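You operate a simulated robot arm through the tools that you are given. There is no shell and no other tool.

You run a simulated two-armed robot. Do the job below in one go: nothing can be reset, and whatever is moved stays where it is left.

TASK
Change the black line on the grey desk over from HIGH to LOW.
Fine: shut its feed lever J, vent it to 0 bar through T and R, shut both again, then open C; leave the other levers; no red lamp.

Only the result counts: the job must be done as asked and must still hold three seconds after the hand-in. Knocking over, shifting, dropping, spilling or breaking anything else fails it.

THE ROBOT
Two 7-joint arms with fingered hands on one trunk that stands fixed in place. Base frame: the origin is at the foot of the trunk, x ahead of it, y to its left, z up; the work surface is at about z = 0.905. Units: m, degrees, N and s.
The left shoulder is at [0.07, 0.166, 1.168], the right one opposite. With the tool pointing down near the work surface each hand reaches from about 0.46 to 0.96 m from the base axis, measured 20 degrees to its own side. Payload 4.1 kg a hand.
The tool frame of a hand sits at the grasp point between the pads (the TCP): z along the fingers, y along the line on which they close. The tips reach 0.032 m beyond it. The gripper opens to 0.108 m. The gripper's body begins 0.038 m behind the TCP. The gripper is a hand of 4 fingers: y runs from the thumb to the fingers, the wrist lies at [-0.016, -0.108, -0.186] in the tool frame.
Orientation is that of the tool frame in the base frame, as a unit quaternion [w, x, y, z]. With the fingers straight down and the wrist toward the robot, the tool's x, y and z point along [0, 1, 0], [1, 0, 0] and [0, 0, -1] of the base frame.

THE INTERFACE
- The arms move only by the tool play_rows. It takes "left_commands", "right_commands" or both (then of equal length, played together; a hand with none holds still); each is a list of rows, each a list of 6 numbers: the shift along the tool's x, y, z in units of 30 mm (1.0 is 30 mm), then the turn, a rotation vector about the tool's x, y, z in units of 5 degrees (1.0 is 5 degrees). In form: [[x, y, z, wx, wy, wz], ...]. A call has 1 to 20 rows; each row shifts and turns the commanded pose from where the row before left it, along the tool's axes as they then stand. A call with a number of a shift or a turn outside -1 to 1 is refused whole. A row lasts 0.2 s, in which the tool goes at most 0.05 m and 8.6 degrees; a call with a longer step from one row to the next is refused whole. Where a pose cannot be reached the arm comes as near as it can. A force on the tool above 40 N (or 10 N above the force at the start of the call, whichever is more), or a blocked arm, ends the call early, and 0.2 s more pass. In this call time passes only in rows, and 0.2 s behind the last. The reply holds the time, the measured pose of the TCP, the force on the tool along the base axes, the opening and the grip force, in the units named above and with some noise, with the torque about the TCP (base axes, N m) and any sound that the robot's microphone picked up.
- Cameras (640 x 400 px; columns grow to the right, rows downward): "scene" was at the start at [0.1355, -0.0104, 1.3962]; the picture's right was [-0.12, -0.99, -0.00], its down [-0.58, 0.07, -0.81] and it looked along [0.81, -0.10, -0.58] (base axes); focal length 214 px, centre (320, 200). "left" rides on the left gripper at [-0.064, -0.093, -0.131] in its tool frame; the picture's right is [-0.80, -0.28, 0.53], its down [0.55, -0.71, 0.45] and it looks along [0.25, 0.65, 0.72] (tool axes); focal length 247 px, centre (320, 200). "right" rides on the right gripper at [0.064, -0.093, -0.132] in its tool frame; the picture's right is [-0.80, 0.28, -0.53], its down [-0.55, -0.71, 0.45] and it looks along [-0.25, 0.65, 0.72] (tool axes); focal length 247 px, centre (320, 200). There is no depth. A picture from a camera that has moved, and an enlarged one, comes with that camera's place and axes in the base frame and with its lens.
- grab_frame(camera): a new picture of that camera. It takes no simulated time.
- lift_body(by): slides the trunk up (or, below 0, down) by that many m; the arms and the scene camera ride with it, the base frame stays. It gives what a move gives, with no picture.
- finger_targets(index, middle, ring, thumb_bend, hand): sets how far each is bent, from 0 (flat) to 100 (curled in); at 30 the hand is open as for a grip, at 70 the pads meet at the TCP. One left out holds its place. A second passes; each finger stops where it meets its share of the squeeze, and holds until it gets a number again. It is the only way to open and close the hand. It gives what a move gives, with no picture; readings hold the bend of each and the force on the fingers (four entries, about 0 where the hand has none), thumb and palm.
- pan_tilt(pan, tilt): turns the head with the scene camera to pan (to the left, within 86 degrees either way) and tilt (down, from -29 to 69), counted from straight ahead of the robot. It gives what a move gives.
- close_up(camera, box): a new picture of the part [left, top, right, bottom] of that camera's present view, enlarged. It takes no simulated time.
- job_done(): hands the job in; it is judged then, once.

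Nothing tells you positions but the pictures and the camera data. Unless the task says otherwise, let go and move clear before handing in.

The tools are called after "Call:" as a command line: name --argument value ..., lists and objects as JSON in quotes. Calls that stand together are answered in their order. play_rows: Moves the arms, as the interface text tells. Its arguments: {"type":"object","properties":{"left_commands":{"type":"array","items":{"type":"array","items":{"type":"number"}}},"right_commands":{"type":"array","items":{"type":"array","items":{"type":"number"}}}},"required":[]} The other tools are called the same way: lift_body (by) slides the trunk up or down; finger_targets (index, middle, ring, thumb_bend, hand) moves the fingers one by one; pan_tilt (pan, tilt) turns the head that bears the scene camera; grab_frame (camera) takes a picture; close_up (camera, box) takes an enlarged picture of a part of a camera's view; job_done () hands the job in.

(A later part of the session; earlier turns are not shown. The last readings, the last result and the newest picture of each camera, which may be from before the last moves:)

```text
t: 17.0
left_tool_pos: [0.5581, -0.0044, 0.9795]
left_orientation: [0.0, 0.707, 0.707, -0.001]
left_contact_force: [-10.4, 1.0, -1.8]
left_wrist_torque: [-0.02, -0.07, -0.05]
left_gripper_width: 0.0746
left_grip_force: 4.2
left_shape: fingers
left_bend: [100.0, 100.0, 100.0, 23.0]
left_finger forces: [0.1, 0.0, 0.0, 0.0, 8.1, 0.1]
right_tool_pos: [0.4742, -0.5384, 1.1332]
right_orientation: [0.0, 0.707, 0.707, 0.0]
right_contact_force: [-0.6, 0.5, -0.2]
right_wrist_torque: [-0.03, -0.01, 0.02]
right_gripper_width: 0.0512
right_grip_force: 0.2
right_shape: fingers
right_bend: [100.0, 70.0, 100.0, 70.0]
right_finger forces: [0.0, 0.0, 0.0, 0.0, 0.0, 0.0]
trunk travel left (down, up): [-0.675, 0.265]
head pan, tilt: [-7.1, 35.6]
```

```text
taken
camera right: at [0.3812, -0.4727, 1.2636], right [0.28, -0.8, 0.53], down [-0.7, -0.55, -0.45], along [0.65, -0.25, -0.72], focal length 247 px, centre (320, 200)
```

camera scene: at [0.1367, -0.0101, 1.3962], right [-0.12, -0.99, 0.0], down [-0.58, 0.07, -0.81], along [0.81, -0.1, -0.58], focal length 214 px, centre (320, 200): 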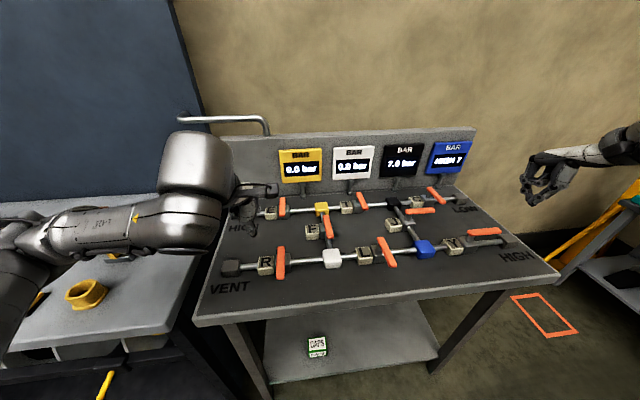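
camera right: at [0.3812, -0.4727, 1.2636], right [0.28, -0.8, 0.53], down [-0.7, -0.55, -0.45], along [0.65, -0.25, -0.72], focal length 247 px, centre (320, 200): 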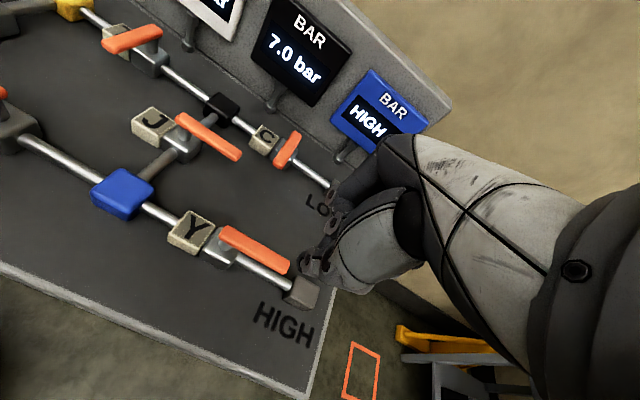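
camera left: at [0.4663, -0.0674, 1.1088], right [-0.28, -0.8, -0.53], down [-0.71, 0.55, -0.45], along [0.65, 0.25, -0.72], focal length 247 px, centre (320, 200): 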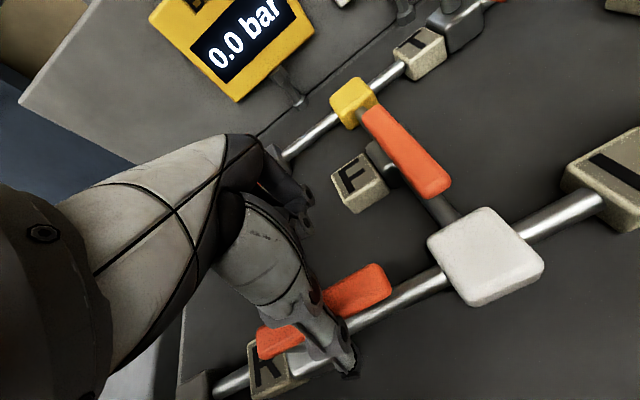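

R now lies along its pipe (open, at its stop). I'll back the left hand off and lift it clear, and simultaneously bring nothing else yet; then verify R.

Call:
play_rows --left_commands '[[0, -0.4, 0, 0, 0, 0], [0, -0.5, 0, 0, 0, 0], [0, 0, -1, 0, 0, 0], [0, 0, -1, 0, 0, 0], [0, 0, -1, 0, 0, 0], [0.5, 0, -1, 0, 0, 0], [1, 0, -0.8, 0, 0, 0], [1, 0, 0, 0, 0, 0], [1, 0, 0, 0, 0, 0], [1, 0, 0, 0, 0, 0]]'

Call:
grab_frame --camera "left"

Call:
grab_frame --camera "scene"

Call:
close_up --camera "scene" --box '[200, 140, 400, 290]'

```text
t: 19.2
left_tool_pos: [0.5327, 0.1346, 1.1219]
left_orientation: [0.001, 0.706, 0.708, -0.001]
left_contact_force: [0.5, 0.5, 0.1]
left_wrist_torque: [-0.02, 0.01, -0.01]
left_gripper_width: 0.0712
left_grip_force: 0.0
left_shape: fingers
left_bend: [100.0, 100.0, 100.0, 30.0]
left_finger forces: [0.1, 0.0, 0.0, 0.0, 0.0, 0.0]
right_tool_pos: [0.476, -0.5353, 1.1327]
right_orientation: [0.001, 0.707, 0.707, 0.0]
right_contact_force: [0.2, 0.4, 0.3]
right_wrist_torque: [-0.01, 0.02, 0.01]
right_gripper_width: 0.0513
right_grip_force: 0.0
right_shape: fingers
right_bend: [100.0, 70.0, 100.0, 70.0]
right_finger forces: [0.1, 0.0, 0.0, 0.1, 0.0, 0.1]
trunk travel left (down, up): [-0.675, 0.265]
head pan, tilt: [-7.1, 35.6]
```

```text
taken
camera left: at [0.4403, 0.0719, 1.2522], right [-0.28, -0.8, -0.53], down [-0.71, 0.55, -0.45], along [0.65, 0.25, -0.72], focal length 247 px, centre (320, 200)
```

left: 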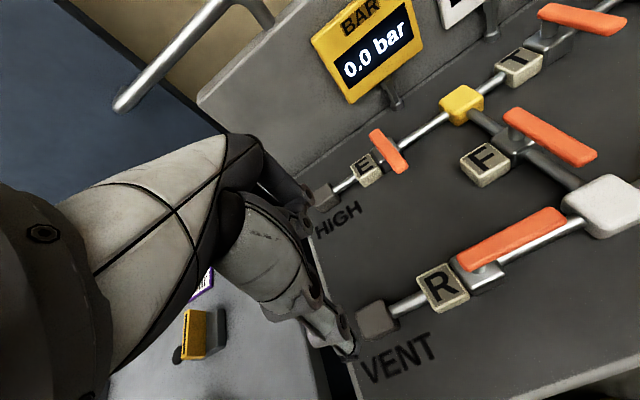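

```text
taken
camera scene: at [0.1349, -0.0087, 1.3964], right [-0.12, -0.99, 0.0], down [-0.58, 0.07, -0.81], along [0.81, -0.1, -0.58], focal length 214 px, centre (320, 200)
```

scene: 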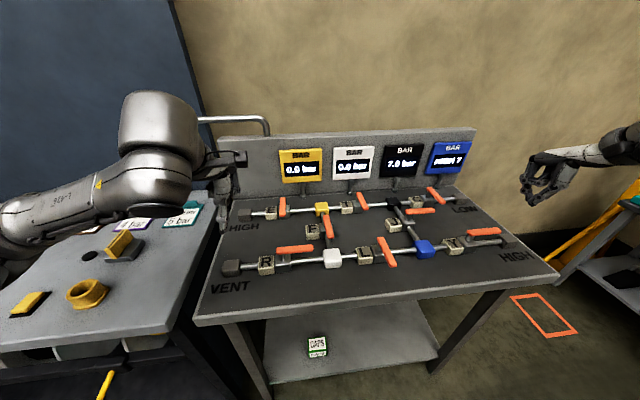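

```text
2.67 times, centred on (300, 215) of scene
camera zoom: at [0.1349, -0.0087, 1.3964], right [-0.12, -0.99, 0.0], down [-0.58, 0.07, -0.81], along [0.81, -0.1, -0.58], focal length 572 px, centre (373, 160)
```

zoom: 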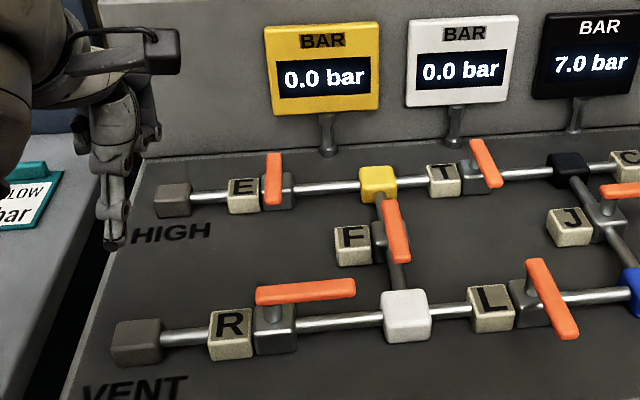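

R is open and everything else is unchanged. Now the right hand goes above T's handle on its left (+y) side.

Call:
play_rows --right_commands '[[0.95, 0.536, 0.128, 0, 0, 0], [0.95, 0.536, 0.128, 0, 0, 0], [0.95, 0.536, 0.128, 0, 0, 0], [0.95, 0.536, 0.128, 0, 0, 0], [0.95, 0.536, 0.128, 0, 0, 0], [0.95, 0.536, 0.128, 0, 0, 0], [0.95, 0.536, 0.128, 0, 0, 0], [0.95, 0.536, 0.128, 0, 0, 0], [0.95, 0.536, 0.128, 0, 0, 0], [0.95, 0.536, 0.128, 0, 0, 0], [0.95, 0.536, 0.128, 0, 0, 0], [0.95, 0.536, 0.128, 0, 0, 0], [0.95, 0.536, 0.128, 0, 0, 0]]'

Call:
grab_frame --camera "right"

Call:
grab_frame --camera "scene"

Call:
close_up --camera "scene" --box '[280, 110, 460, 230]'

```text
t: 22.0
left_tool_pos: [0.5336, 0.1351, 1.1215]
left_orientation: [0.0, 0.706, 0.708, -0.001]
left_contact_force: [1.8, 0.3, -0.5]
left_wrist_torque: [0.01, -0.01, 0.01]
left_gripper_width: 0.0712
left_grip_force: 0.0
left_shape: fingers
left_bend: [100.0, 100.0, 100.0, 30.0]
left_finger forces: [0.0, 0.0, 0.1, 0.1, 0.0, 0.0]
right_tool_pos: [0.6894, -0.1683, 1.0832]
right_orientation: [0.001, 0.707, 0.707, -0.001]
right_contact_force: [-0.2, -0.4, 0.2]
right_wrist_torque: [0.01, 0.0, -0.01]
right_gripper_width: 0.051
right_grip_force: 0.1
right_shape: fingers
right_bend: [100.0, 70.0, 100.0, 70.0]
right_finger forces: [0.1, 0.0, 0.0, 0.0, 0.0, 0.0]
trunk travel left (down, up): [-0.675, 0.265]
head pan, tilt: [-7.1, 35.6]
```

```text
taken
camera right: at [0.5953, -0.1025, 1.2149], right [0.28, -0.8, 0.53], down [-0.71, -0.55, -0.45], along [0.65, -0.25, -0.72], focal length 247 px, centre (320, 200)
```

right: 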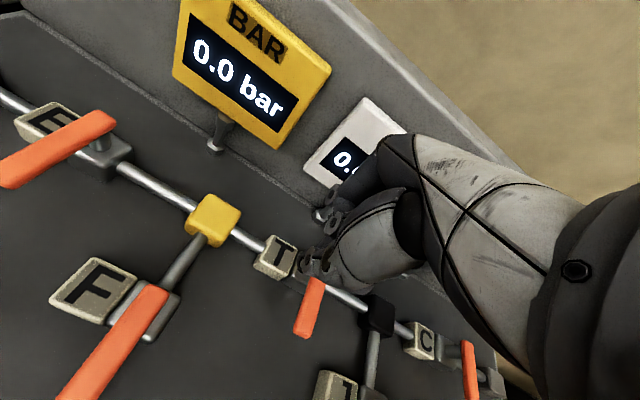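

```text
taken
camera scene: at [0.1366, -0.0087, 1.3961], right [-0.12, -0.99, 0.0], down [-0.58, 0.07, -0.81], along [0.81, -0.1, -0.58], focal length 214 px, centre (320, 200)
```

scene: 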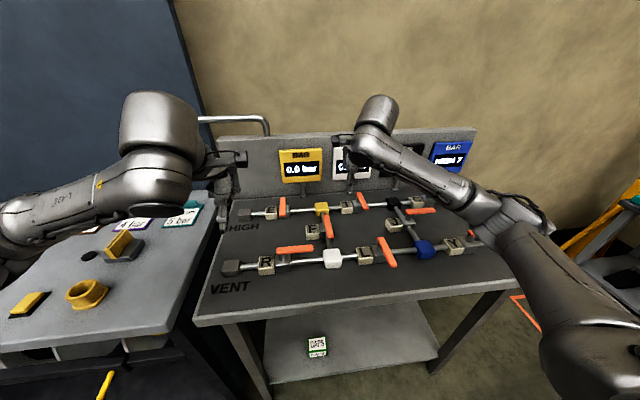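

```text
3.33 times, centred on (370, 170) of scene
camera zoom: at [0.1366, -0.0087, 1.3961], right [-0.12, -0.99, 0.0], down [-0.58, 0.07, -0.81], along [0.81, -0.1, -0.58], focal length 715 px, centre (153, 300)
```

zoom: 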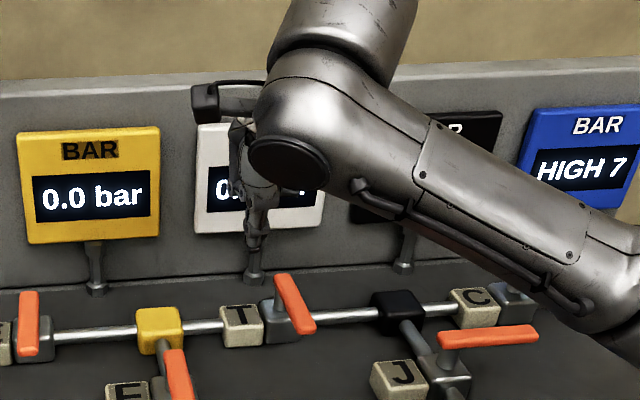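

T's near end is at about (0.658, −0.222) and the gauge plates' faces are at x ≈ 0.83. I'll lower the right poker beside T, just above cube height.

Call:
play_rows --right_commands '[[0.05, -0.05, 0.84, 0, 0, 0], [0.05, -0.05, 0.84, 0, 0, 0], [0, -0.05, 0.84, 0, 0, 0], [0, -0.05, 0.84, 0, 0, 0]]'

Call:
grab_frame --camera "right"

Call:
close_up --camera "scene" --box '[280, 130, 460, 250]'

```text
t: 23.0
left_tool_pos: [0.5332, 0.1349, 1.1217]
left_orientation: [-0.001, 0.707, 0.707, -0.001]
left_contact_force: [-0.2, 0.5, -0.3]
left_wrist_torque: [0.0, 0.03, -0.01]
left_gripper_width: 0.071
left_grip_force: 0.1
left_shape: fingers
left_bend: [100.0, 100.0, 100.0, 30.0]
left_finger forces: [0.0, 0.1, 0.0, 0.1, 0.1, 0.0]
right_tool_pos: [0.6822, -0.1665, 0.9816]
right_orientation: [0.0, 0.706, 0.708, 0.0]
right_contact_force: [-0.1, 0.3, -0.1]
right_wrist_torque: [-0.02, 0.01, 0.0]
right_gripper_width: 0.0509
right_grip_force: 0.0
right_shape: fingers
right_bend: [100.0, 70.0, 100.0, 70.0]
right_finger forces: [0.0, 0.0, 0.0, 0.1, 0.1, 0.0]
trunk travel left (down, up): [-0.675, 0.265]
head pan, tilt: [-7.1, 35.6]
```

```text
taken
camera right: at [0.5892, -0.1002, 1.1125], right [0.28, -0.8, 0.53], down [-0.71, -0.55, -0.45], along [0.65, -0.25, -0.72], focal length 247 px, centre (320, 200)
```

right: 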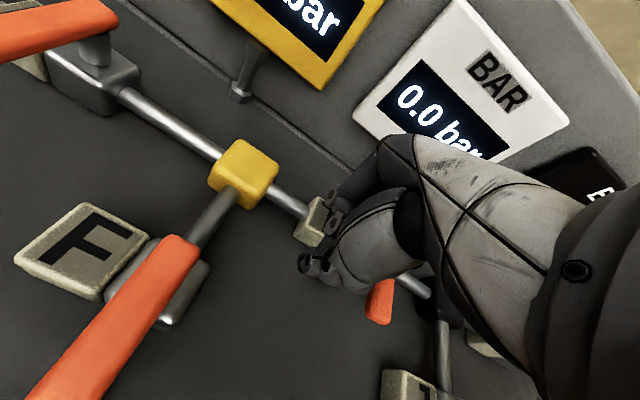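

```text
3.33 times, centred on (370, 190) of scene
camera zoom: at [0.1361, -0.0104, 1.3962], right [-0.12, -0.99, 0.0], down [-0.58, 0.07, -0.81], along [0.81, -0.1, -0.58], focal length 715 px, centre (153, 233)
```

zoom: 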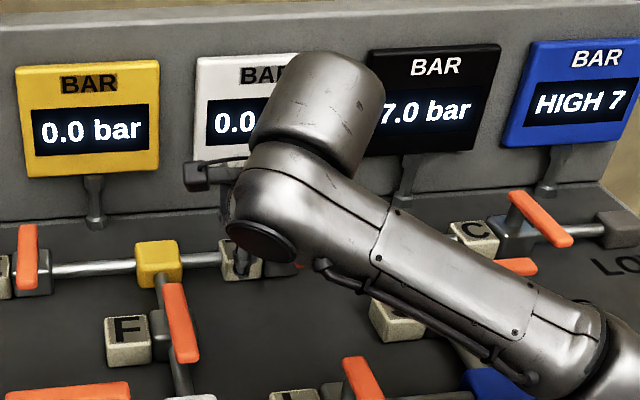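

Clear of everything. Pushing T toward −y now, same motion as for J.

Call:
play_rows --right_commands '[[-0.5, 0, 0, 0, 0, 0], [-0.5, 0, 0, 0, 0, 0], [-0.4, 0, 0, 0, 0, 0], [-0.3, 0, 0, 0, 0, 0]]'

Call:
grab_frame --camera "right"

Call:
close_up --camera "scene" --box '[280, 130, 460, 250]'

```text
t: 24.0
left_tool_pos: [0.5331, 0.1347, 1.1215]
left_orientation: [-0.001, 0.706, 0.708, -0.001]
left_contact_force: [-0.5, -0.1, 0.4]
left_wrist_torque: [-0.02, 0.0, 0.0]
left_gripper_width: 0.071
left_grip_force: 0.1
left_shape: fingers
left_bend: [100.0, 100.0, 100.0, 30.0]
left_finger forces: [0.0, 0.1, 0.1, 0.0, 0.1, 0.1]
right_tool_pos: [0.6791, -0.2161, 0.9813]
right_orientation: [0.0, 0.707, 0.707, 0.001]
right_contact_force: [-1.6, 0.5, 1.3]
right_wrist_torque: [0.0, -0.05, 0.01]
right_gripper_width: 0.0512
right_grip_force: 0.7
right_shape: fingers
right_bend: [100.0, 70.0, 100.0, 70.0]
right_finger forces: [0.0, 1.7, 0.0, 0.1, 0.0, 0.0]
trunk travel left (down, up): [-0.675, 0.265]
head pan, tilt: [-7.1, 35.6]
```

```text
taken
camera right: at [0.5858, -0.1509, 1.112], right [0.28, -0.8, 0.53], down [-0.71, -0.55, -0.45], along [0.65, -0.25, -0.72], focal length 247 px, centre (320, 200)
```

right: 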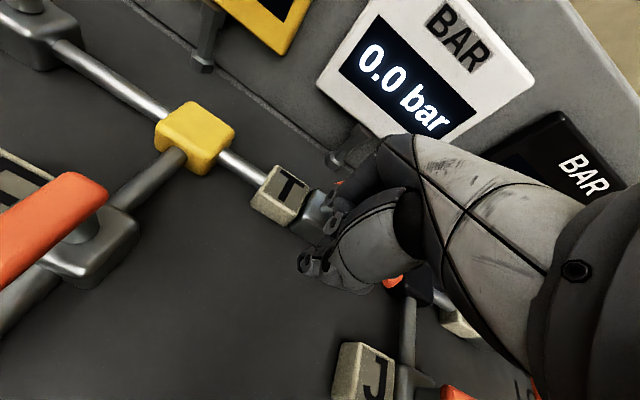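

```text
3.33 times, centred on (370, 190) of scene
camera zoom: at [0.1354, -0.0105, 1.3963], right [-0.12, -0.99, 0.0], down [-0.58, 0.07, -0.81], along [0.81, -0.1, -0.58], focal length 715 px, centre (153, 233)
```

zoom: 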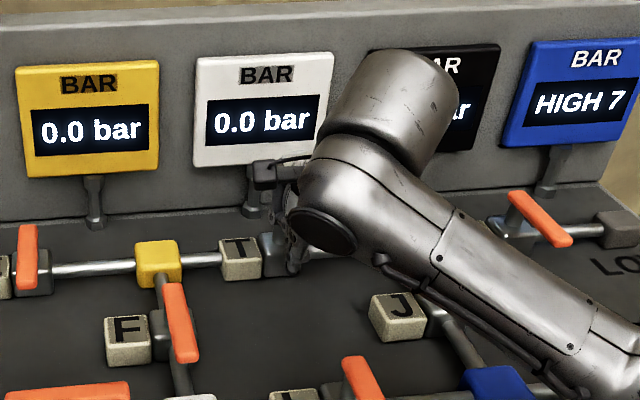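

T is turning. Continuing outward and toward +x to its stop.

Call:
play_rows --right_commands '[[-0.5, 0, 0, 0, 0, 0], [-0.5, 0.1, 0, 0, 0, 0], [-0.5, 0.15, 0, 0, 0, 0], [0, 0.25, 0, 0, 0, 0], [0, 0.25, 0, 0, 0, 0], [0, 0.2, 0, 0, 0, 0]]'

Call:
grab_frame --camera "right"

Call:
close_up --camera "scene" --box '[280, 130, 460, 250]'

```text
t: 25.4
left_tool_pos: [0.5279, 0.1354, 1.124]
left_orientation: [0.002, 0.706, 0.708, 0.001]
left_contact_force: [0.0, -0.6, -0.1]
left_wrist_torque: [-0.04, -0.04, 0.0]
left_gripper_width: 0.0711
left_grip_force: 0.2
left_shape: fingers
left_bend: [100.0, 100.0, 100.0, 30.0]
left_finger forces: [0.0, 0.0, 0.1, 0.0, 0.0, 0.0]
right_tool_pos: [0.7046, -0.2614, 0.9845]
right_orientation: [0.003, 0.707, 0.707, 0.0]
right_contact_force: [-21.2, 2.4, 12.9]
right_wrist_torque: [-0.12, -0.12, -0.16]
right_gripper_width: 0.053
right_grip_force: 11.1
right_shape: fingers
right_bend: [100.0, 70.0, 100.0, 67.0]
right_finger forces: [0.0, 23.1, 0.1, 0.0, 0.0, 0.0]
trunk travel left (down, up): [-0.675, 0.265]
head pan, tilt: [-7.1, 35.6]
```

```text
taken
camera right: at [0.6111, -0.196, 1.115], right [0.28, -0.8, 0.53], down [-0.7, -0.55, -0.45], along [0.65, -0.25, -0.71], focal length 247 px, centre (320, 200)
```

right: 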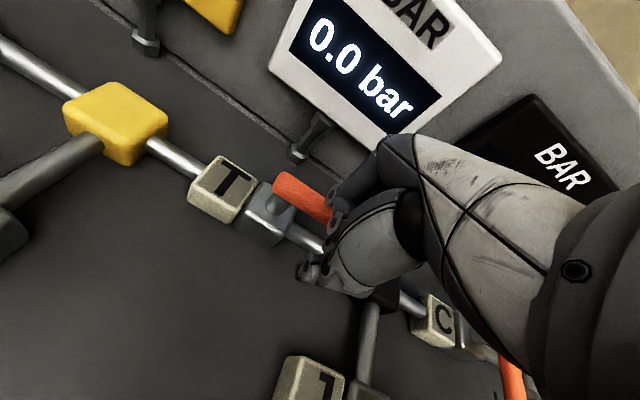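

```text
3.33 times, centred on (370, 190) of scene
camera zoom: at [0.1298, -0.0089, 1.397], right [-0.12, -0.99, 0.0], down [-0.57, 0.07, -0.82], along [0.81, -0.1, -0.58], focal length 715 px, centre (153, 233)
```

zoom: 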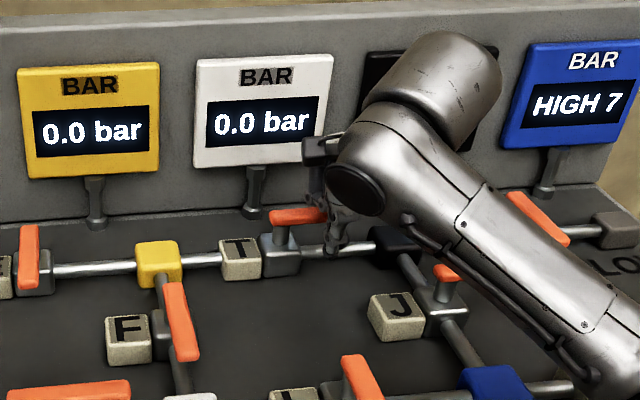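

T lies along the pipe at its stop. I'll back off and lift, then read the black gauge.

Call:
play_rows --right_commands '[[0, -0.6, 0, 0, 0, 0], [0, -0.6, 0, 0, 0, 0], [0, -0.2, -0.9, 0, 0, 0], [0, 0, -1, 0, 0, 0], [0, 0, -1, 0, 0, 0], [0, 0, -1, 0, 0, 0], [-0.5, -0.5, -0.6, 0, 0, 0], [-0.5, -0.5, 0, 0, 0, 0], [-0.5, -0.5, 0, 0, 0, 0]]'

Call:
grab_frame --camera "scene"

Call:
grab_frame --camera "right"

Call:
close_up --camera "scene" --box '[270, 120, 490, 250]'

```text
t: 27.4
left_tool_pos: [0.5323, 0.1337, 1.1219]
left_orientation: [0.0, 0.707, 0.708, 0.001]
left_contact_force: [1.3, -0.5, 0.4]
left_wrist_torque: [0.0, -0.01, -0.04]
left_gripper_width: 0.071
left_grip_force: 0.1
left_shape: fingers
left_bend: [100.0, 100.0, 100.0, 30.0]
left_finger forces: [0.1, 0.0, 0.1, 0.0, 0.0, 0.1]
right_tool_pos: [0.6207, -0.3079, 1.1183]
right_orientation: [0.0, 0.707, 0.707, 0.0]
right_contact_force: [-1.0, 0.1, -0.4]
right_wrist_torque: [0.01, 0.0, -0.02]
right_gripper_width: 0.0513
right_grip_force: 0.1
right_shape: fingers
right_bend: [100.0, 70.0, 100.0, 70.0]
right_finger forces: [0.0, 0.1, 0.0, 0.0, 0.1, 0.1]
trunk travel left (down, up): [-0.675, 0.265]
head pan, tilt: [-7.1, 35.6]
```

```text
taken
camera scene: at [0.1349, -0.0108, 1.3963], right [-0.12, -0.99, 0.0], down [-0.58, 0.07, -0.81], along [0.81, -0.1, -0.58], focal length 214 px, centre (320, 200)
```

scene: 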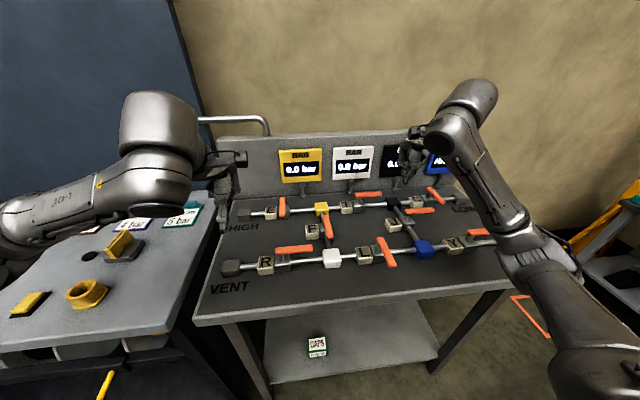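

```text
taken
camera right: at [0.5275, -0.2417, 1.2496], right [0.28, -0.8, 0.53], down [-0.7, -0.55, -0.45], along [0.65, -0.25, -0.72], focal length 247 px, centre (320, 200)
```

right: 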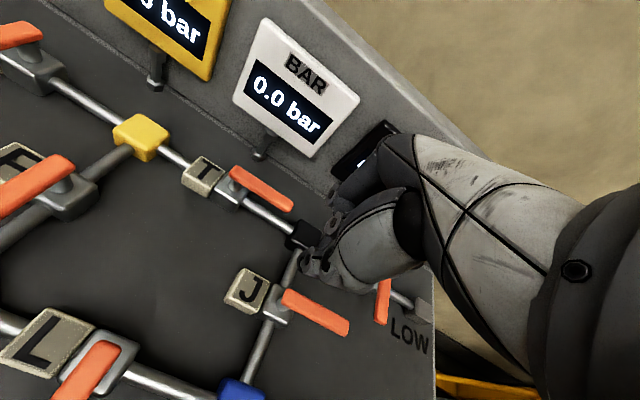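

```text
2.91 times, centred on (380, 185) of scene
camera zoom: at [0.1349, -0.0108, 1.3963], right [-0.12, -0.99, 0.0], down [-0.58, 0.07, -0.81], along [0.81, -0.1, -0.58], focal length 624 px, centre (146, 244)
```

zoom: 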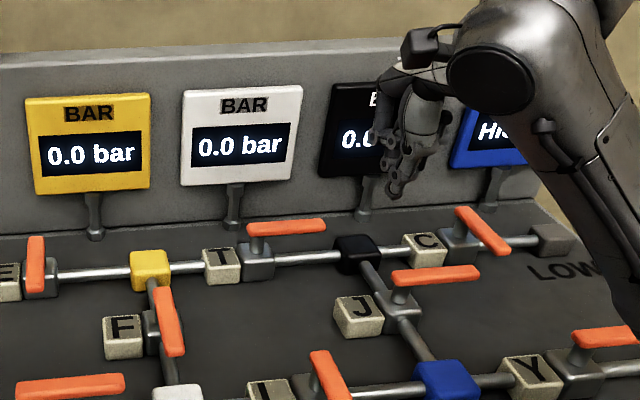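

The black gauge seems to read 0.0 already. To shut T I'll hook its far side with a single bent middle finger, so I'll reshape the right hand here in the air and check.

Call:
finger_targets --hand "right" --index 100 --middle 52 --ring 100 --thumb_bend 30

Call:
close_up --camera "scene" --box '[360, 80, 520, 200]'

Call:
close_up --camera "right" --box '[240, 100, 480, 300]'

Call:
grab_frame --camera "left"

```text
t: 28.4
left_tool_pos: [0.5334, 0.1329, 1.1214]
left_orientation: [-0.001, 0.706, 0.708, 0.0]
left_contact_force: [-1.0, -0.3, -0.4]
left_wrist_torque: [0.02, 0.01, -0.03]
left_gripper_width: 0.0711
left_grip_force: 0.0
left_shape: fingers
left_bend: [100.0, 100.0, 100.0, 30.0]
left_finger forces: [0.0, 0.0, 0.0, 0.0, 0.0, 0.0]
right_tool_pos: [0.6217, -0.3066, 1.1185]
right_orientation: [0.0, 0.707, 0.707, 0.0]
right_contact_force: [0.3, -0.5, -0.1]
right_wrist_torque: [0.02, 0.02, 0.0]
right_gripper_width: 0.071
right_grip_force: 0.1
right_shape: fingers
right_bend: [100.0, 52.0, 100.0, 30.0]
right_finger forces: [0.0, 0.0, 0.1, 0.0, 0.0, 0.1]
trunk travel left (down, up): [-0.675, 0.265]
head pan, tilt: [-7.1, 35.6]
```

```text
3.33 times, centred on (440, 140) of scene
camera zoom: at [0.1355, -0.0103, 1.3963], right [-0.12, -0.99, 0.0], down [-0.58, 0.07, -0.81], along [0.81, -0.1, -0.58], focal length 715 px, centre (-80, 400)
```

zoom: 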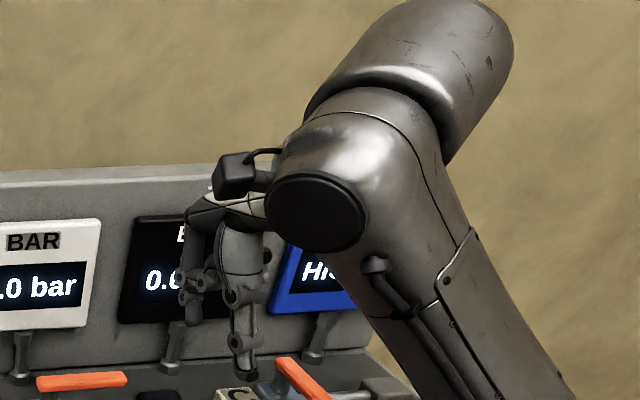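

```text
2.00 times, centred on (360, 200) of right
camera zoom: at [0.5282, -0.2412, 1.2494], right [0.28, -0.8, 0.53], down [-0.71, -0.55, -0.45], along [0.65, -0.25, -0.72], focal length 494 px, centre (240, 200)
```

zoom: 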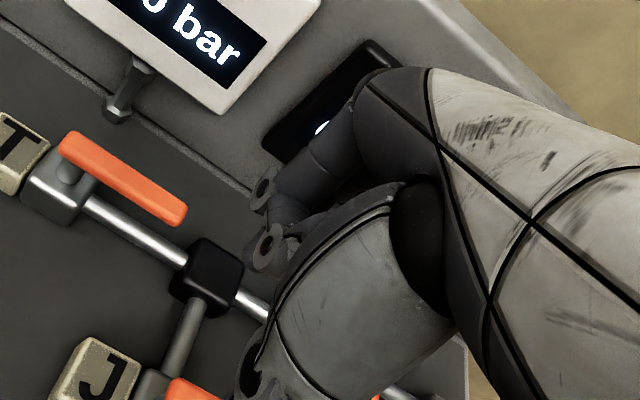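

```text
taken
camera left: at [0.4409, 0.0701, 1.252], right [-0.28, -0.8, -0.53], down [-0.71, 0.55, -0.45], along [0.65, 0.25, -0.72], focal length 247 px, centre (320, 200)
```

left: 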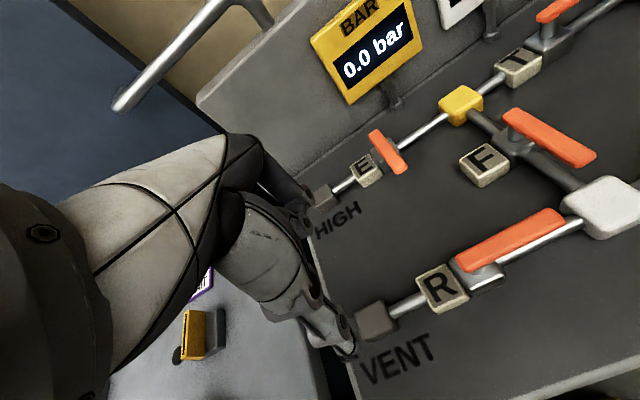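

The single bent middle finger hangs nicely (tip ~2 cm ahead of the TCP). I'll straighten it slightly and move it above the far side of T's handle, staying clear of the gauges.

Call:
finger_targets --hand "right" --middle 46

Call:
play_rows --right_commands '[[0.25, 0.96, 0, 0, 0, 0], [0.25, 0.96, 0, 0, 0, 0], [0.2, 0.96, 0, 0, 0, 0], [0.2, 0.96, 0, 0, 0, 0]]'

Call:
grab_frame --camera "scene"

Call:
close_up --camera "scene" --box '[330, 90, 490, 210]'

Call:
grab_frame --camera "right"

Call:
grab_frame --camera "left"

```text
t: 29.4
left_tool_pos: [0.5322, 0.135, 1.1208]
left_orientation: [0.0, 0.706, 0.708, -0.001]
left_contact_force: [0.0, -0.3, -0.3]
left_wrist_torque: [0.02, 0.0, -0.02]
left_gripper_width: 0.0712
left_grip_force: 0.1
left_shape: fingers
left_bend: [100.0, 100.0, 100.0, 30.0]
left_finger forces: [0.0, 0.0, 0.0, 0.0, 0.0, 0.1]
right_tool_pos: [0.6214, -0.3069, 1.1188]
right_orientation: [0.0, 0.707, 0.707, -0.001]
right_contact_force: [-0.6, -0.5, -0.8]
right_wrist_torque: [-0.05, -0.01, 0.0]
right_gripper_width: 0.071
right_grip_force: 0.0
right_shape: fingers
right_bend: [100.0, 46.0, 100.0, 30.0]
right_finger forces: [0.1, 0.0, 0.0, 0.0, 0.1, 0.0]
trunk travel left (down, up): [-0.675, 0.265]
head pan, tilt: [-7.1, 35.6]
```

```text
t: 30.4
left_tool_pos: [0.5337, 0.1343, 1.1215]
left_orientation: [0.0, 0.707, 0.707, 0.0]
left_contact_force: [-0.2, 0.0, 0.1]
left_wrist_torque: [-0.04, 0.02, -0.03]
left_gripper_width: 0.0711
left_grip_force: 0.0
left_shape: fingers
left_bend: [100.0, 100.0, 100.0, 30.0]
left_finger forces: [0.1, 0.0, 0.1, 0.0, 0.0, 0.0]
right_tool_pos: [0.7374, -0.2791, 1.1177]
right_orientation: [0.0, 0.707, 0.707, -0.001]
right_contact_force: [0.0, 0.0, -0.7]
right_wrist_torque: [-0.02, 0.02, 0.01]
right_gripper_width: 0.0707
right_grip_force: 0.0
right_shape: fingers
right_bend: [100.0, 46.0, 100.0, 30.0]
right_finger forces: [0.0, 0.0, 0.0, 0.1, 0.0, 0.1]
trunk travel left (down, up): [-0.675, 0.265]
head pan, tilt: [-7.1, 35.6]
```

```text
taken
camera scene: at [0.1369, -0.0094, 1.3961], right [-0.12, -0.99, 0.0], down [-0.58, 0.07, -0.81], along [0.81, -0.1, -0.58], focal length 214 px, centre (320, 200)
```

scene: 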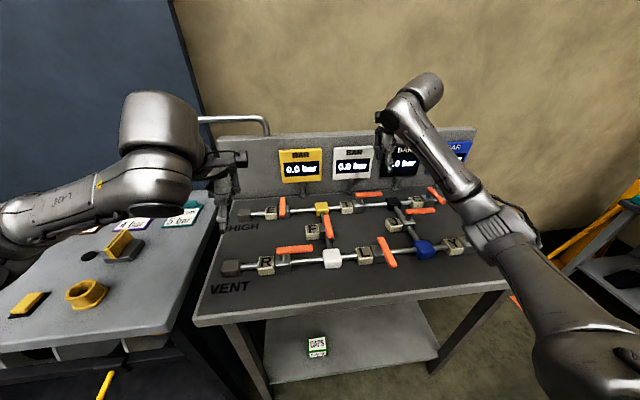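

```text
3.33 times, centred on (410, 150) of scene
camera zoom: at [0.1369, -0.0094, 1.3961], right [-0.12, -0.99, 0.0], down [-0.58, 0.07, -0.81], along [0.81, -0.1, -0.58], focal length 715 px, centre (20, 367)
```

zoom: 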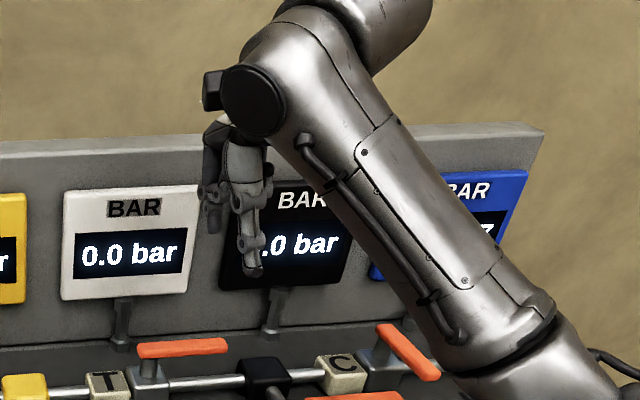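

```text
taken
camera right: at [0.6452, -0.2128, 1.2488], right [0.28, -0.8, 0.53], down [-0.71, -0.55, -0.45], along [0.65, -0.25, -0.72], focal length 247 px, centre (320, 200)
```

right: 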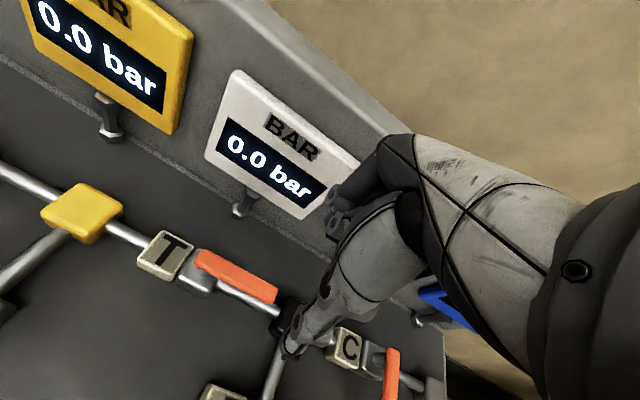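

```text
taken
camera left: at [0.4422, 0.0709, 1.2514], right [-0.28, -0.8, -0.53], down [-0.71, 0.55, -0.45], along [0.65, 0.25, -0.72], focal length 247 px, centre (320, 200)
```

left: 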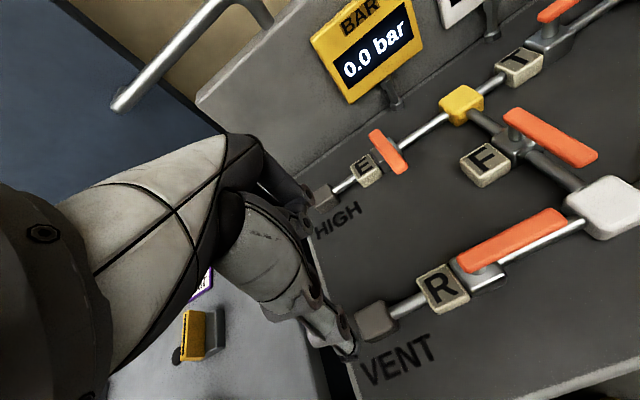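

The yellow and white gauges read 0.0 and black appears to be 0.0 too. I'll zoom for a confirmation and for the exact fingertip location.

Call:
close_up --camera "scene" --box '[365, 110, 445, 170]'

Call:
close_up --camera "right" --box '[240, 140, 420, 360]'

```text
6.67 times, centred on (405, 140) of scene
camera zoom: at [0.1369, -0.0094, 1.3961], right [-0.12, -0.99, 0.0], down [-0.58, 0.07, -0.81], along [0.81, -0.1, -0.58], focal length 1430 px, centre (-247, 600)
```

zoom: 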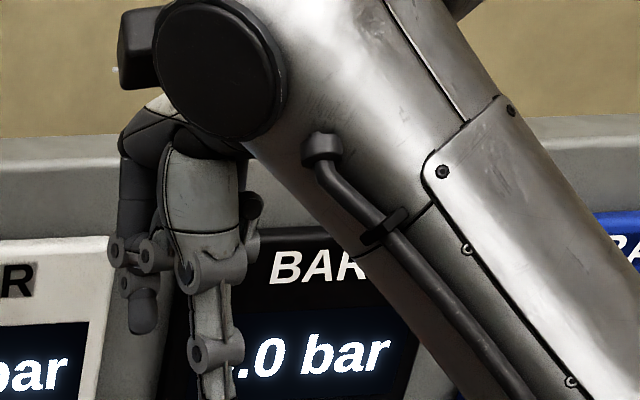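

```text
1.82 times, centred on (330, 250) of right
camera zoom: at [0.6452, -0.2128, 1.2488], right [0.28, -0.8, 0.53], down [-0.71, -0.55, -0.45], along [0.65, -0.25, -0.72], focal length 449 px, centre (302, 109)
```

zoom: 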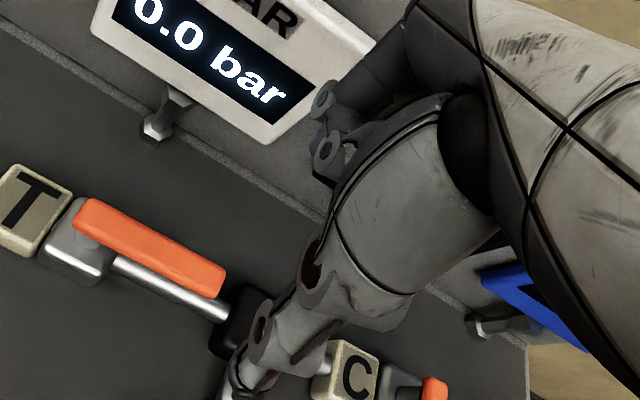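

Gauges read 0.0. I'll shift slightly further forward and lower part-way, then check the fingertip against T's handle.

Call:
play_rows --right_commands '[[0, 0.45, 0.2, 0, 0, 0], [0, 0, 0.9, 0, 0, 0], [0, 0, 0.9, 0, 0, 0], [0, 0, 0.7, 0, 0, 0]]'

Call:
close_up --camera "scene" --box '[340, 130, 440, 200]'

Call:
grab_frame --camera "right"

```text
t: 31.4
left_tool_pos: [0.5342, 0.1346, 1.1199]
left_orientation: [0.0, 0.706, 0.708, 0.0]
left_contact_force: [-0.1, 0.1, -0.7]
left_wrist_torque: [0.03, -0.01, -0.01]
left_gripper_width: 0.0713
left_grip_force: 0.1
left_shape: fingers
left_bend: [100.0, 100.0, 100.0, 30.0]
left_finger forces: [0.1, 0.0, 0.0, 0.0, 0.1, 0.0]
right_tool_pos: [0.749, -0.2779, 1.0336]
right_orientation: [0.0, 0.706, 0.708, 0.0]
right_contact_force: [-0.3, -0.1, -0.4]
right_wrist_torque: [0.01, 0.03, -0.02]
right_gripper_width: 0.0708
right_grip_force: 0.0
right_shape: fingers
right_bend: [100.0, 46.0, 100.0, 30.0]
right_finger forces: [0.0, 0.0, 0.0, 0.2, 0.0, 0.0]
trunk travel left (down, up): [-0.675, 0.265]
head pan, tilt: [-7.1, 35.6]
```

```text
5.71 times, centred on (390, 165) of scene
camera zoom: at [0.1362, -0.0103, 1.3962], right [-0.12, -0.99, 0.0], down [-0.58, 0.07, -0.81], along [0.81, -0.1, -0.58], focal length 1226 px, centre (-80, 400)
```

zoom: 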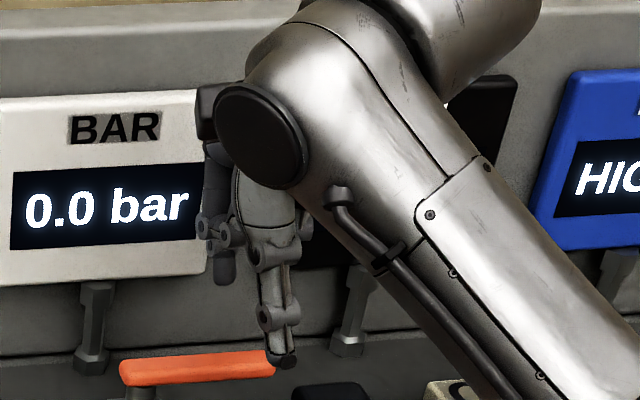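

```text
taken
camera right: at [0.6565, -0.2125, 1.1651], right [0.28, -0.8, 0.53], down [-0.71, -0.55, -0.45], along [0.65, -0.25, -0.72], focal length 247 px, centre (320, 200)
```

right: 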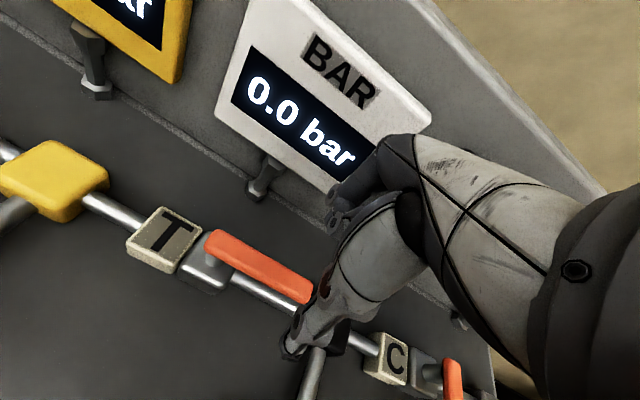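

By triangulation with the stated tip reach, the middle fingertip is near (0.785, −0.289, 1.00), safely behind T's handle (far side x ≈ 0.745). Lowering to hook height.

Call:
play_rows --right_commands '[[0.1, -0.1, 0.57, 0, 0, 0], [0.1, -0.1, 0.57, 0, 0, 0], [0, -0.1, 0.57, 0, 0, 0]]'

Call:
close_up --camera "scene" --box '[340, 140, 440, 210]'

Call:
grab_frame --camera "right"

```text
t: 32.2
left_tool_pos: [0.534, 0.1336, 1.1209]
left_orientation: [-0.001, 0.707, 0.708, 0.0]
left_contact_force: [0.8, 0.8, 0.6]
left_wrist_torque: [0.01, 0.0, -0.02]
left_gripper_width: 0.0712
left_grip_force: 0.1
left_shape: fingers
left_bend: [100.0, 100.0, 100.0, 30.0]
left_finger forces: [0.1, 0.0, 0.0, 0.1, 0.0, 0.0]
right_tool_pos: [0.7411, -0.2736, 0.984]
right_orientation: [0.0, 0.707, 0.707, 0.0]
right_contact_force: [0.4, 0.1, 0.7]
right_wrist_torque: [0.0, 0.0, 0.01]
right_gripper_width: 0.0712
right_grip_force: 0.1
right_shape: fingers
right_bend: [100.0, 46.0, 100.0, 30.0]
right_finger forces: [0.0, 0.0, 0.0, 0.0, 0.0, 0.0]
trunk travel left (down, up): [-0.675, 0.265]
head pan, tilt: [-7.1, 35.6]
```

```text
5.71 times, centred on (390, 175) of scene
camera zoom: at [0.1356, -0.0105, 1.3963], right [-0.12, -0.99, 0.0], down [-0.58, 0.07, -0.81], along [0.81, -0.1, -0.58], focal length 1226 px, centre (-80, 343)
```

zoom: 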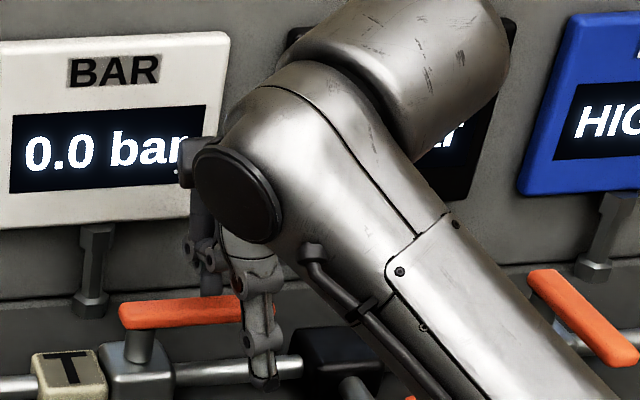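

```text
taken
camera right: at [0.6474, -0.2082, 1.1153], right [0.28, -0.8, 0.53], down [-0.71, -0.55, -0.45], along [0.65, -0.25, -0.72], focal length 247 px, centre (320, 200)
```

right: 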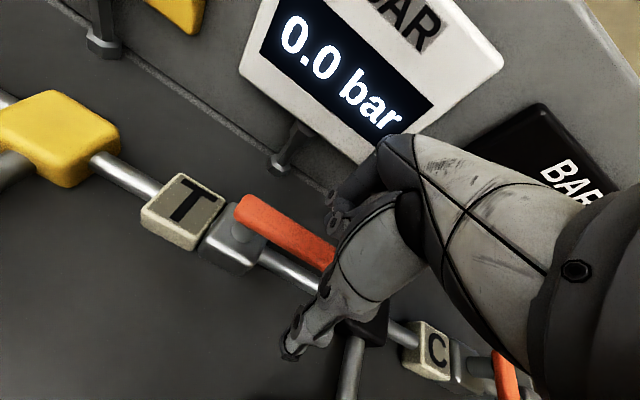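

The fingertip is behind the handle and the thumb in front, no contact. Now pulling toward −x.

Call:
play_rows --right_commands '[[0, -0.4, 0, 0, 0, 0], [0, -0.4, 0, 0, 0, 0], [0, -0.4, 0, 0, 0, 0], [0, -0.4, 0, 0, 0, 0], [0, -0.4, 0, 0, 0, 0]]'

Call:
close_up --camera "scene" --box '[330, 140, 450, 225]'

Call:
grab_frame --camera "right"

```text
t: 33.4
left_tool_pos: [0.531, 0.1342, 1.1205]
left_orientation: [-0.001, 0.707, 0.708, 0.0]
left_contact_force: [0.4, 0.4, -0.2]
left_wrist_torque: [0.01, 0.03, 0.04]
left_gripper_width: 0.0711
left_grip_force: 0.0
left_shape: fingers
left_bend: [100.0, 100.0, 100.0, 30.0]
left_finger forces: [0.0, 0.1, 0.0, 0.1, 0.0, 0.1]
right_tool_pos: [0.6796, -0.2746, 0.9854]
right_orientation: [0.001, 0.707, 0.707, -0.001]
right_contact_force: [-0.2, 0.0, -0.8]
right_wrist_torque: [0.02, 0.0, -0.02]
right_gripper_width: 0.071
right_grip_force: 0.0
right_shape: fingers
right_bend: [100.0, 46.0, 100.0, 30.0]
right_finger forces: [0.0, 0.7, 0.1, 0.0, 0.0, 0.1]
trunk travel left (down, up): [-0.675, 0.265]
head pan, tilt: [-7.1, 35.6]
```

```text
4.71 times, centred on (390, 182) of scene
camera zoom: at [0.1353, -0.0102, 1.3963], right [-0.12, -0.99, 0.0], down [-0.58, 0.07, -0.81], along [0.81, -0.1, -0.58], focal length 1009 px, centre (-9, 282)
```

zoom: 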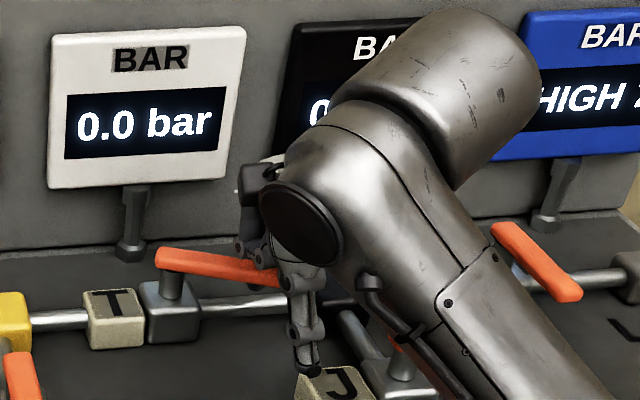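

```text
taken
camera right: at [0.587, -0.209, 1.1164], right [0.28, -0.8, 0.53], down [-0.71, -0.55, -0.45], along [0.65, -0.25, -0.72], focal length 247 px, centre (320, 200)
```

right: 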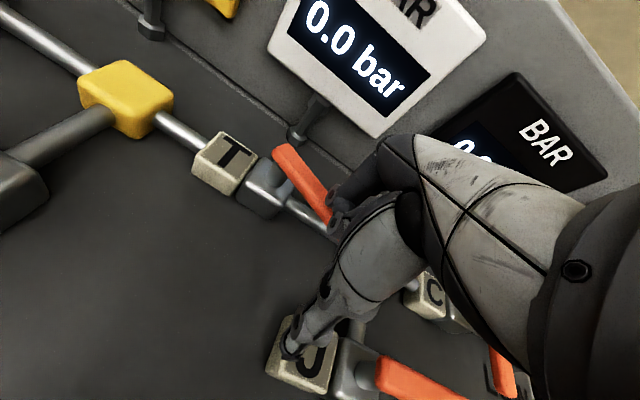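

T is following (about a third of the way back). Continuing the arc: −x and +y toward the shut stop.

Call:
play_rows --right_commands '[[0.28, -0.3, 0, 0, 0, 0], [0.28, -0.3, 0, 0, 0, 0], [0.35, -0.22, 0, 0, 0, 0], [0.35, -0.22, 0, 0, 0, 0], [0.3, 0, 0, 0, 0, 0]]'

Call:
close_up --camera "scene" --box '[330, 140, 450, 225]'

Call:
grab_frame --camera "right"

```text
t: 34.6
left_tool_pos: [0.5324, 0.1328, 1.122]
left_orientation: [-0.001, 0.707, 0.707, 0.0]
left_contact_force: [-0.2, -1.2, 0.4]
left_wrist_torque: [0.01, -0.03, 0.02]
left_gripper_width: 0.0715
left_grip_force: 0.0
left_shape: fingers
left_bend: [100.0, 100.0, 100.0, 30.0]
left_finger forces: [0.1, 0.0, 0.0, 0.0, 0.1, 0.0]
right_tool_pos: [0.649, -0.2279, 0.9828]
right_orientation: [0.0, 0.708, 0.707, 0.001]
right_contact_force: [-1.1, -5.2, 0.6]
right_wrist_torque: [-0.04, -0.09, -0.28]
right_gripper_width: 0.0706
right_grip_force: 2.7
right_shape: fingers
right_bend: [100.0, 46.0, 100.0, 30.0]
right_finger forces: [0.1, 5.3, 0.1, 0.0, 0.0, 0.1]
trunk travel left (down, up): [-0.675, 0.265]
head pan, tilt: [-7.1, 35.6]
```

```text
4.71 times, centred on (390, 182) of scene
camera zoom: at [0.1354, -0.0118, 1.3963], right [-0.12, -0.99, 0.0], down [-0.58, 0.07, -0.81], along [0.81, -0.1, -0.58], focal length 1009 px, centre (-9, 282)
```

zoom: 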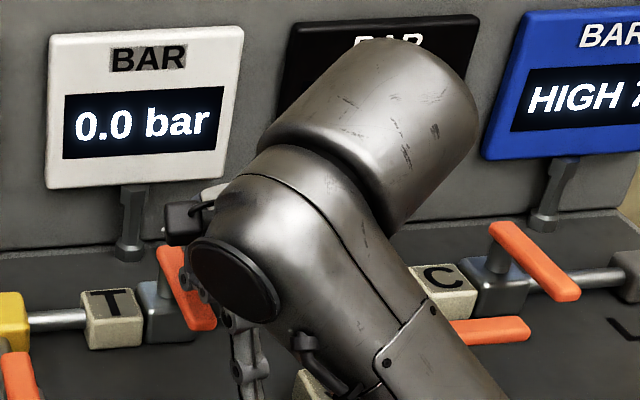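

```text
taken
camera right: at [0.5566, -0.1624, 1.1149], right [0.28, -0.8, 0.53], down [-0.71, -0.55, -0.45], along [0.65, -0.25, -0.72], focal length 247 px, centre (320, 200)
```

right: 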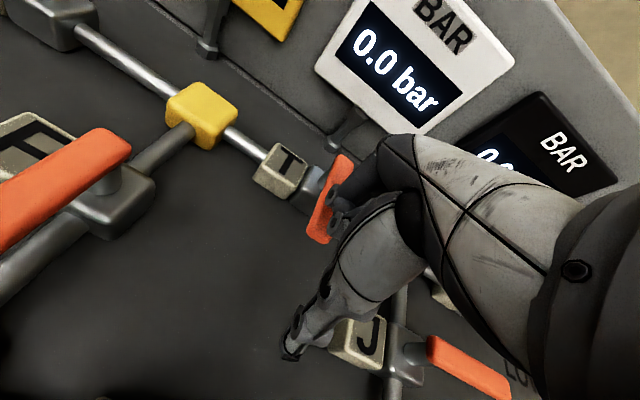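

T's handle is back nearly straight toward the robot. One more small push to seat it on its stop.

Call:
play_rows --right_commands '[[0.2, 0, 0, 0, 0, 0], [0.2, 0, 0, 0, 0, 0]]'

Call:
grab_frame --camera "right"

```text
t: 35.2
left_tool_pos: [0.5337, 0.1323, 1.1218]
left_orientation: [-0.001, 0.706, 0.708, 0.001]
left_contact_force: [0.3, -0.1, 0.3]
left_wrist_torque: [-0.03, -0.02, 0.0]
left_gripper_width: 0.0707
left_grip_force: 0.0
left_shape: fingers
left_bend: [100.0, 100.0, 100.0, 30.0]
left_finger forces: [0.1, 0.0, 0.0, 0.0, 0.0, 0.0]
right_tool_pos: [0.6499, -0.2168, 0.9836]
right_orientation: [-0.001, 0.708, 0.706, 0.0]
right_contact_force: [-2.4, -18.7, 0.9]
right_wrist_torque: [-0.17, -0.01, -0.94]
right_gripper_width: 0.0709
right_grip_force: 9.3
right_shape: fingers
right_bend: [100.0, 46.0, 100.0, 30.0]
right_finger forces: [0.1, 17.7, 0.0, 0.0, 0.1, 0.0]
trunk travel left (down, up): [-0.675, 0.265]
head pan, tilt: [-7.1, 35.6]
```

```text
taken
camera right: at [0.5569, -0.1513, 1.1153], right [0.28, -0.8, 0.53], down [-0.71, -0.55, -0.45], along [0.65, -0.25, -0.72], focal length 247 px, centre (320, 200)
```

right: 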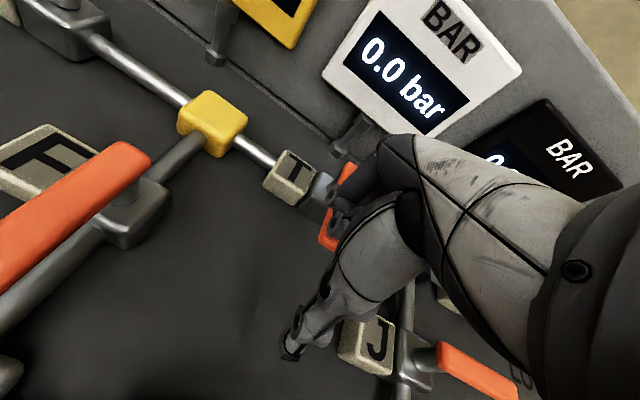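

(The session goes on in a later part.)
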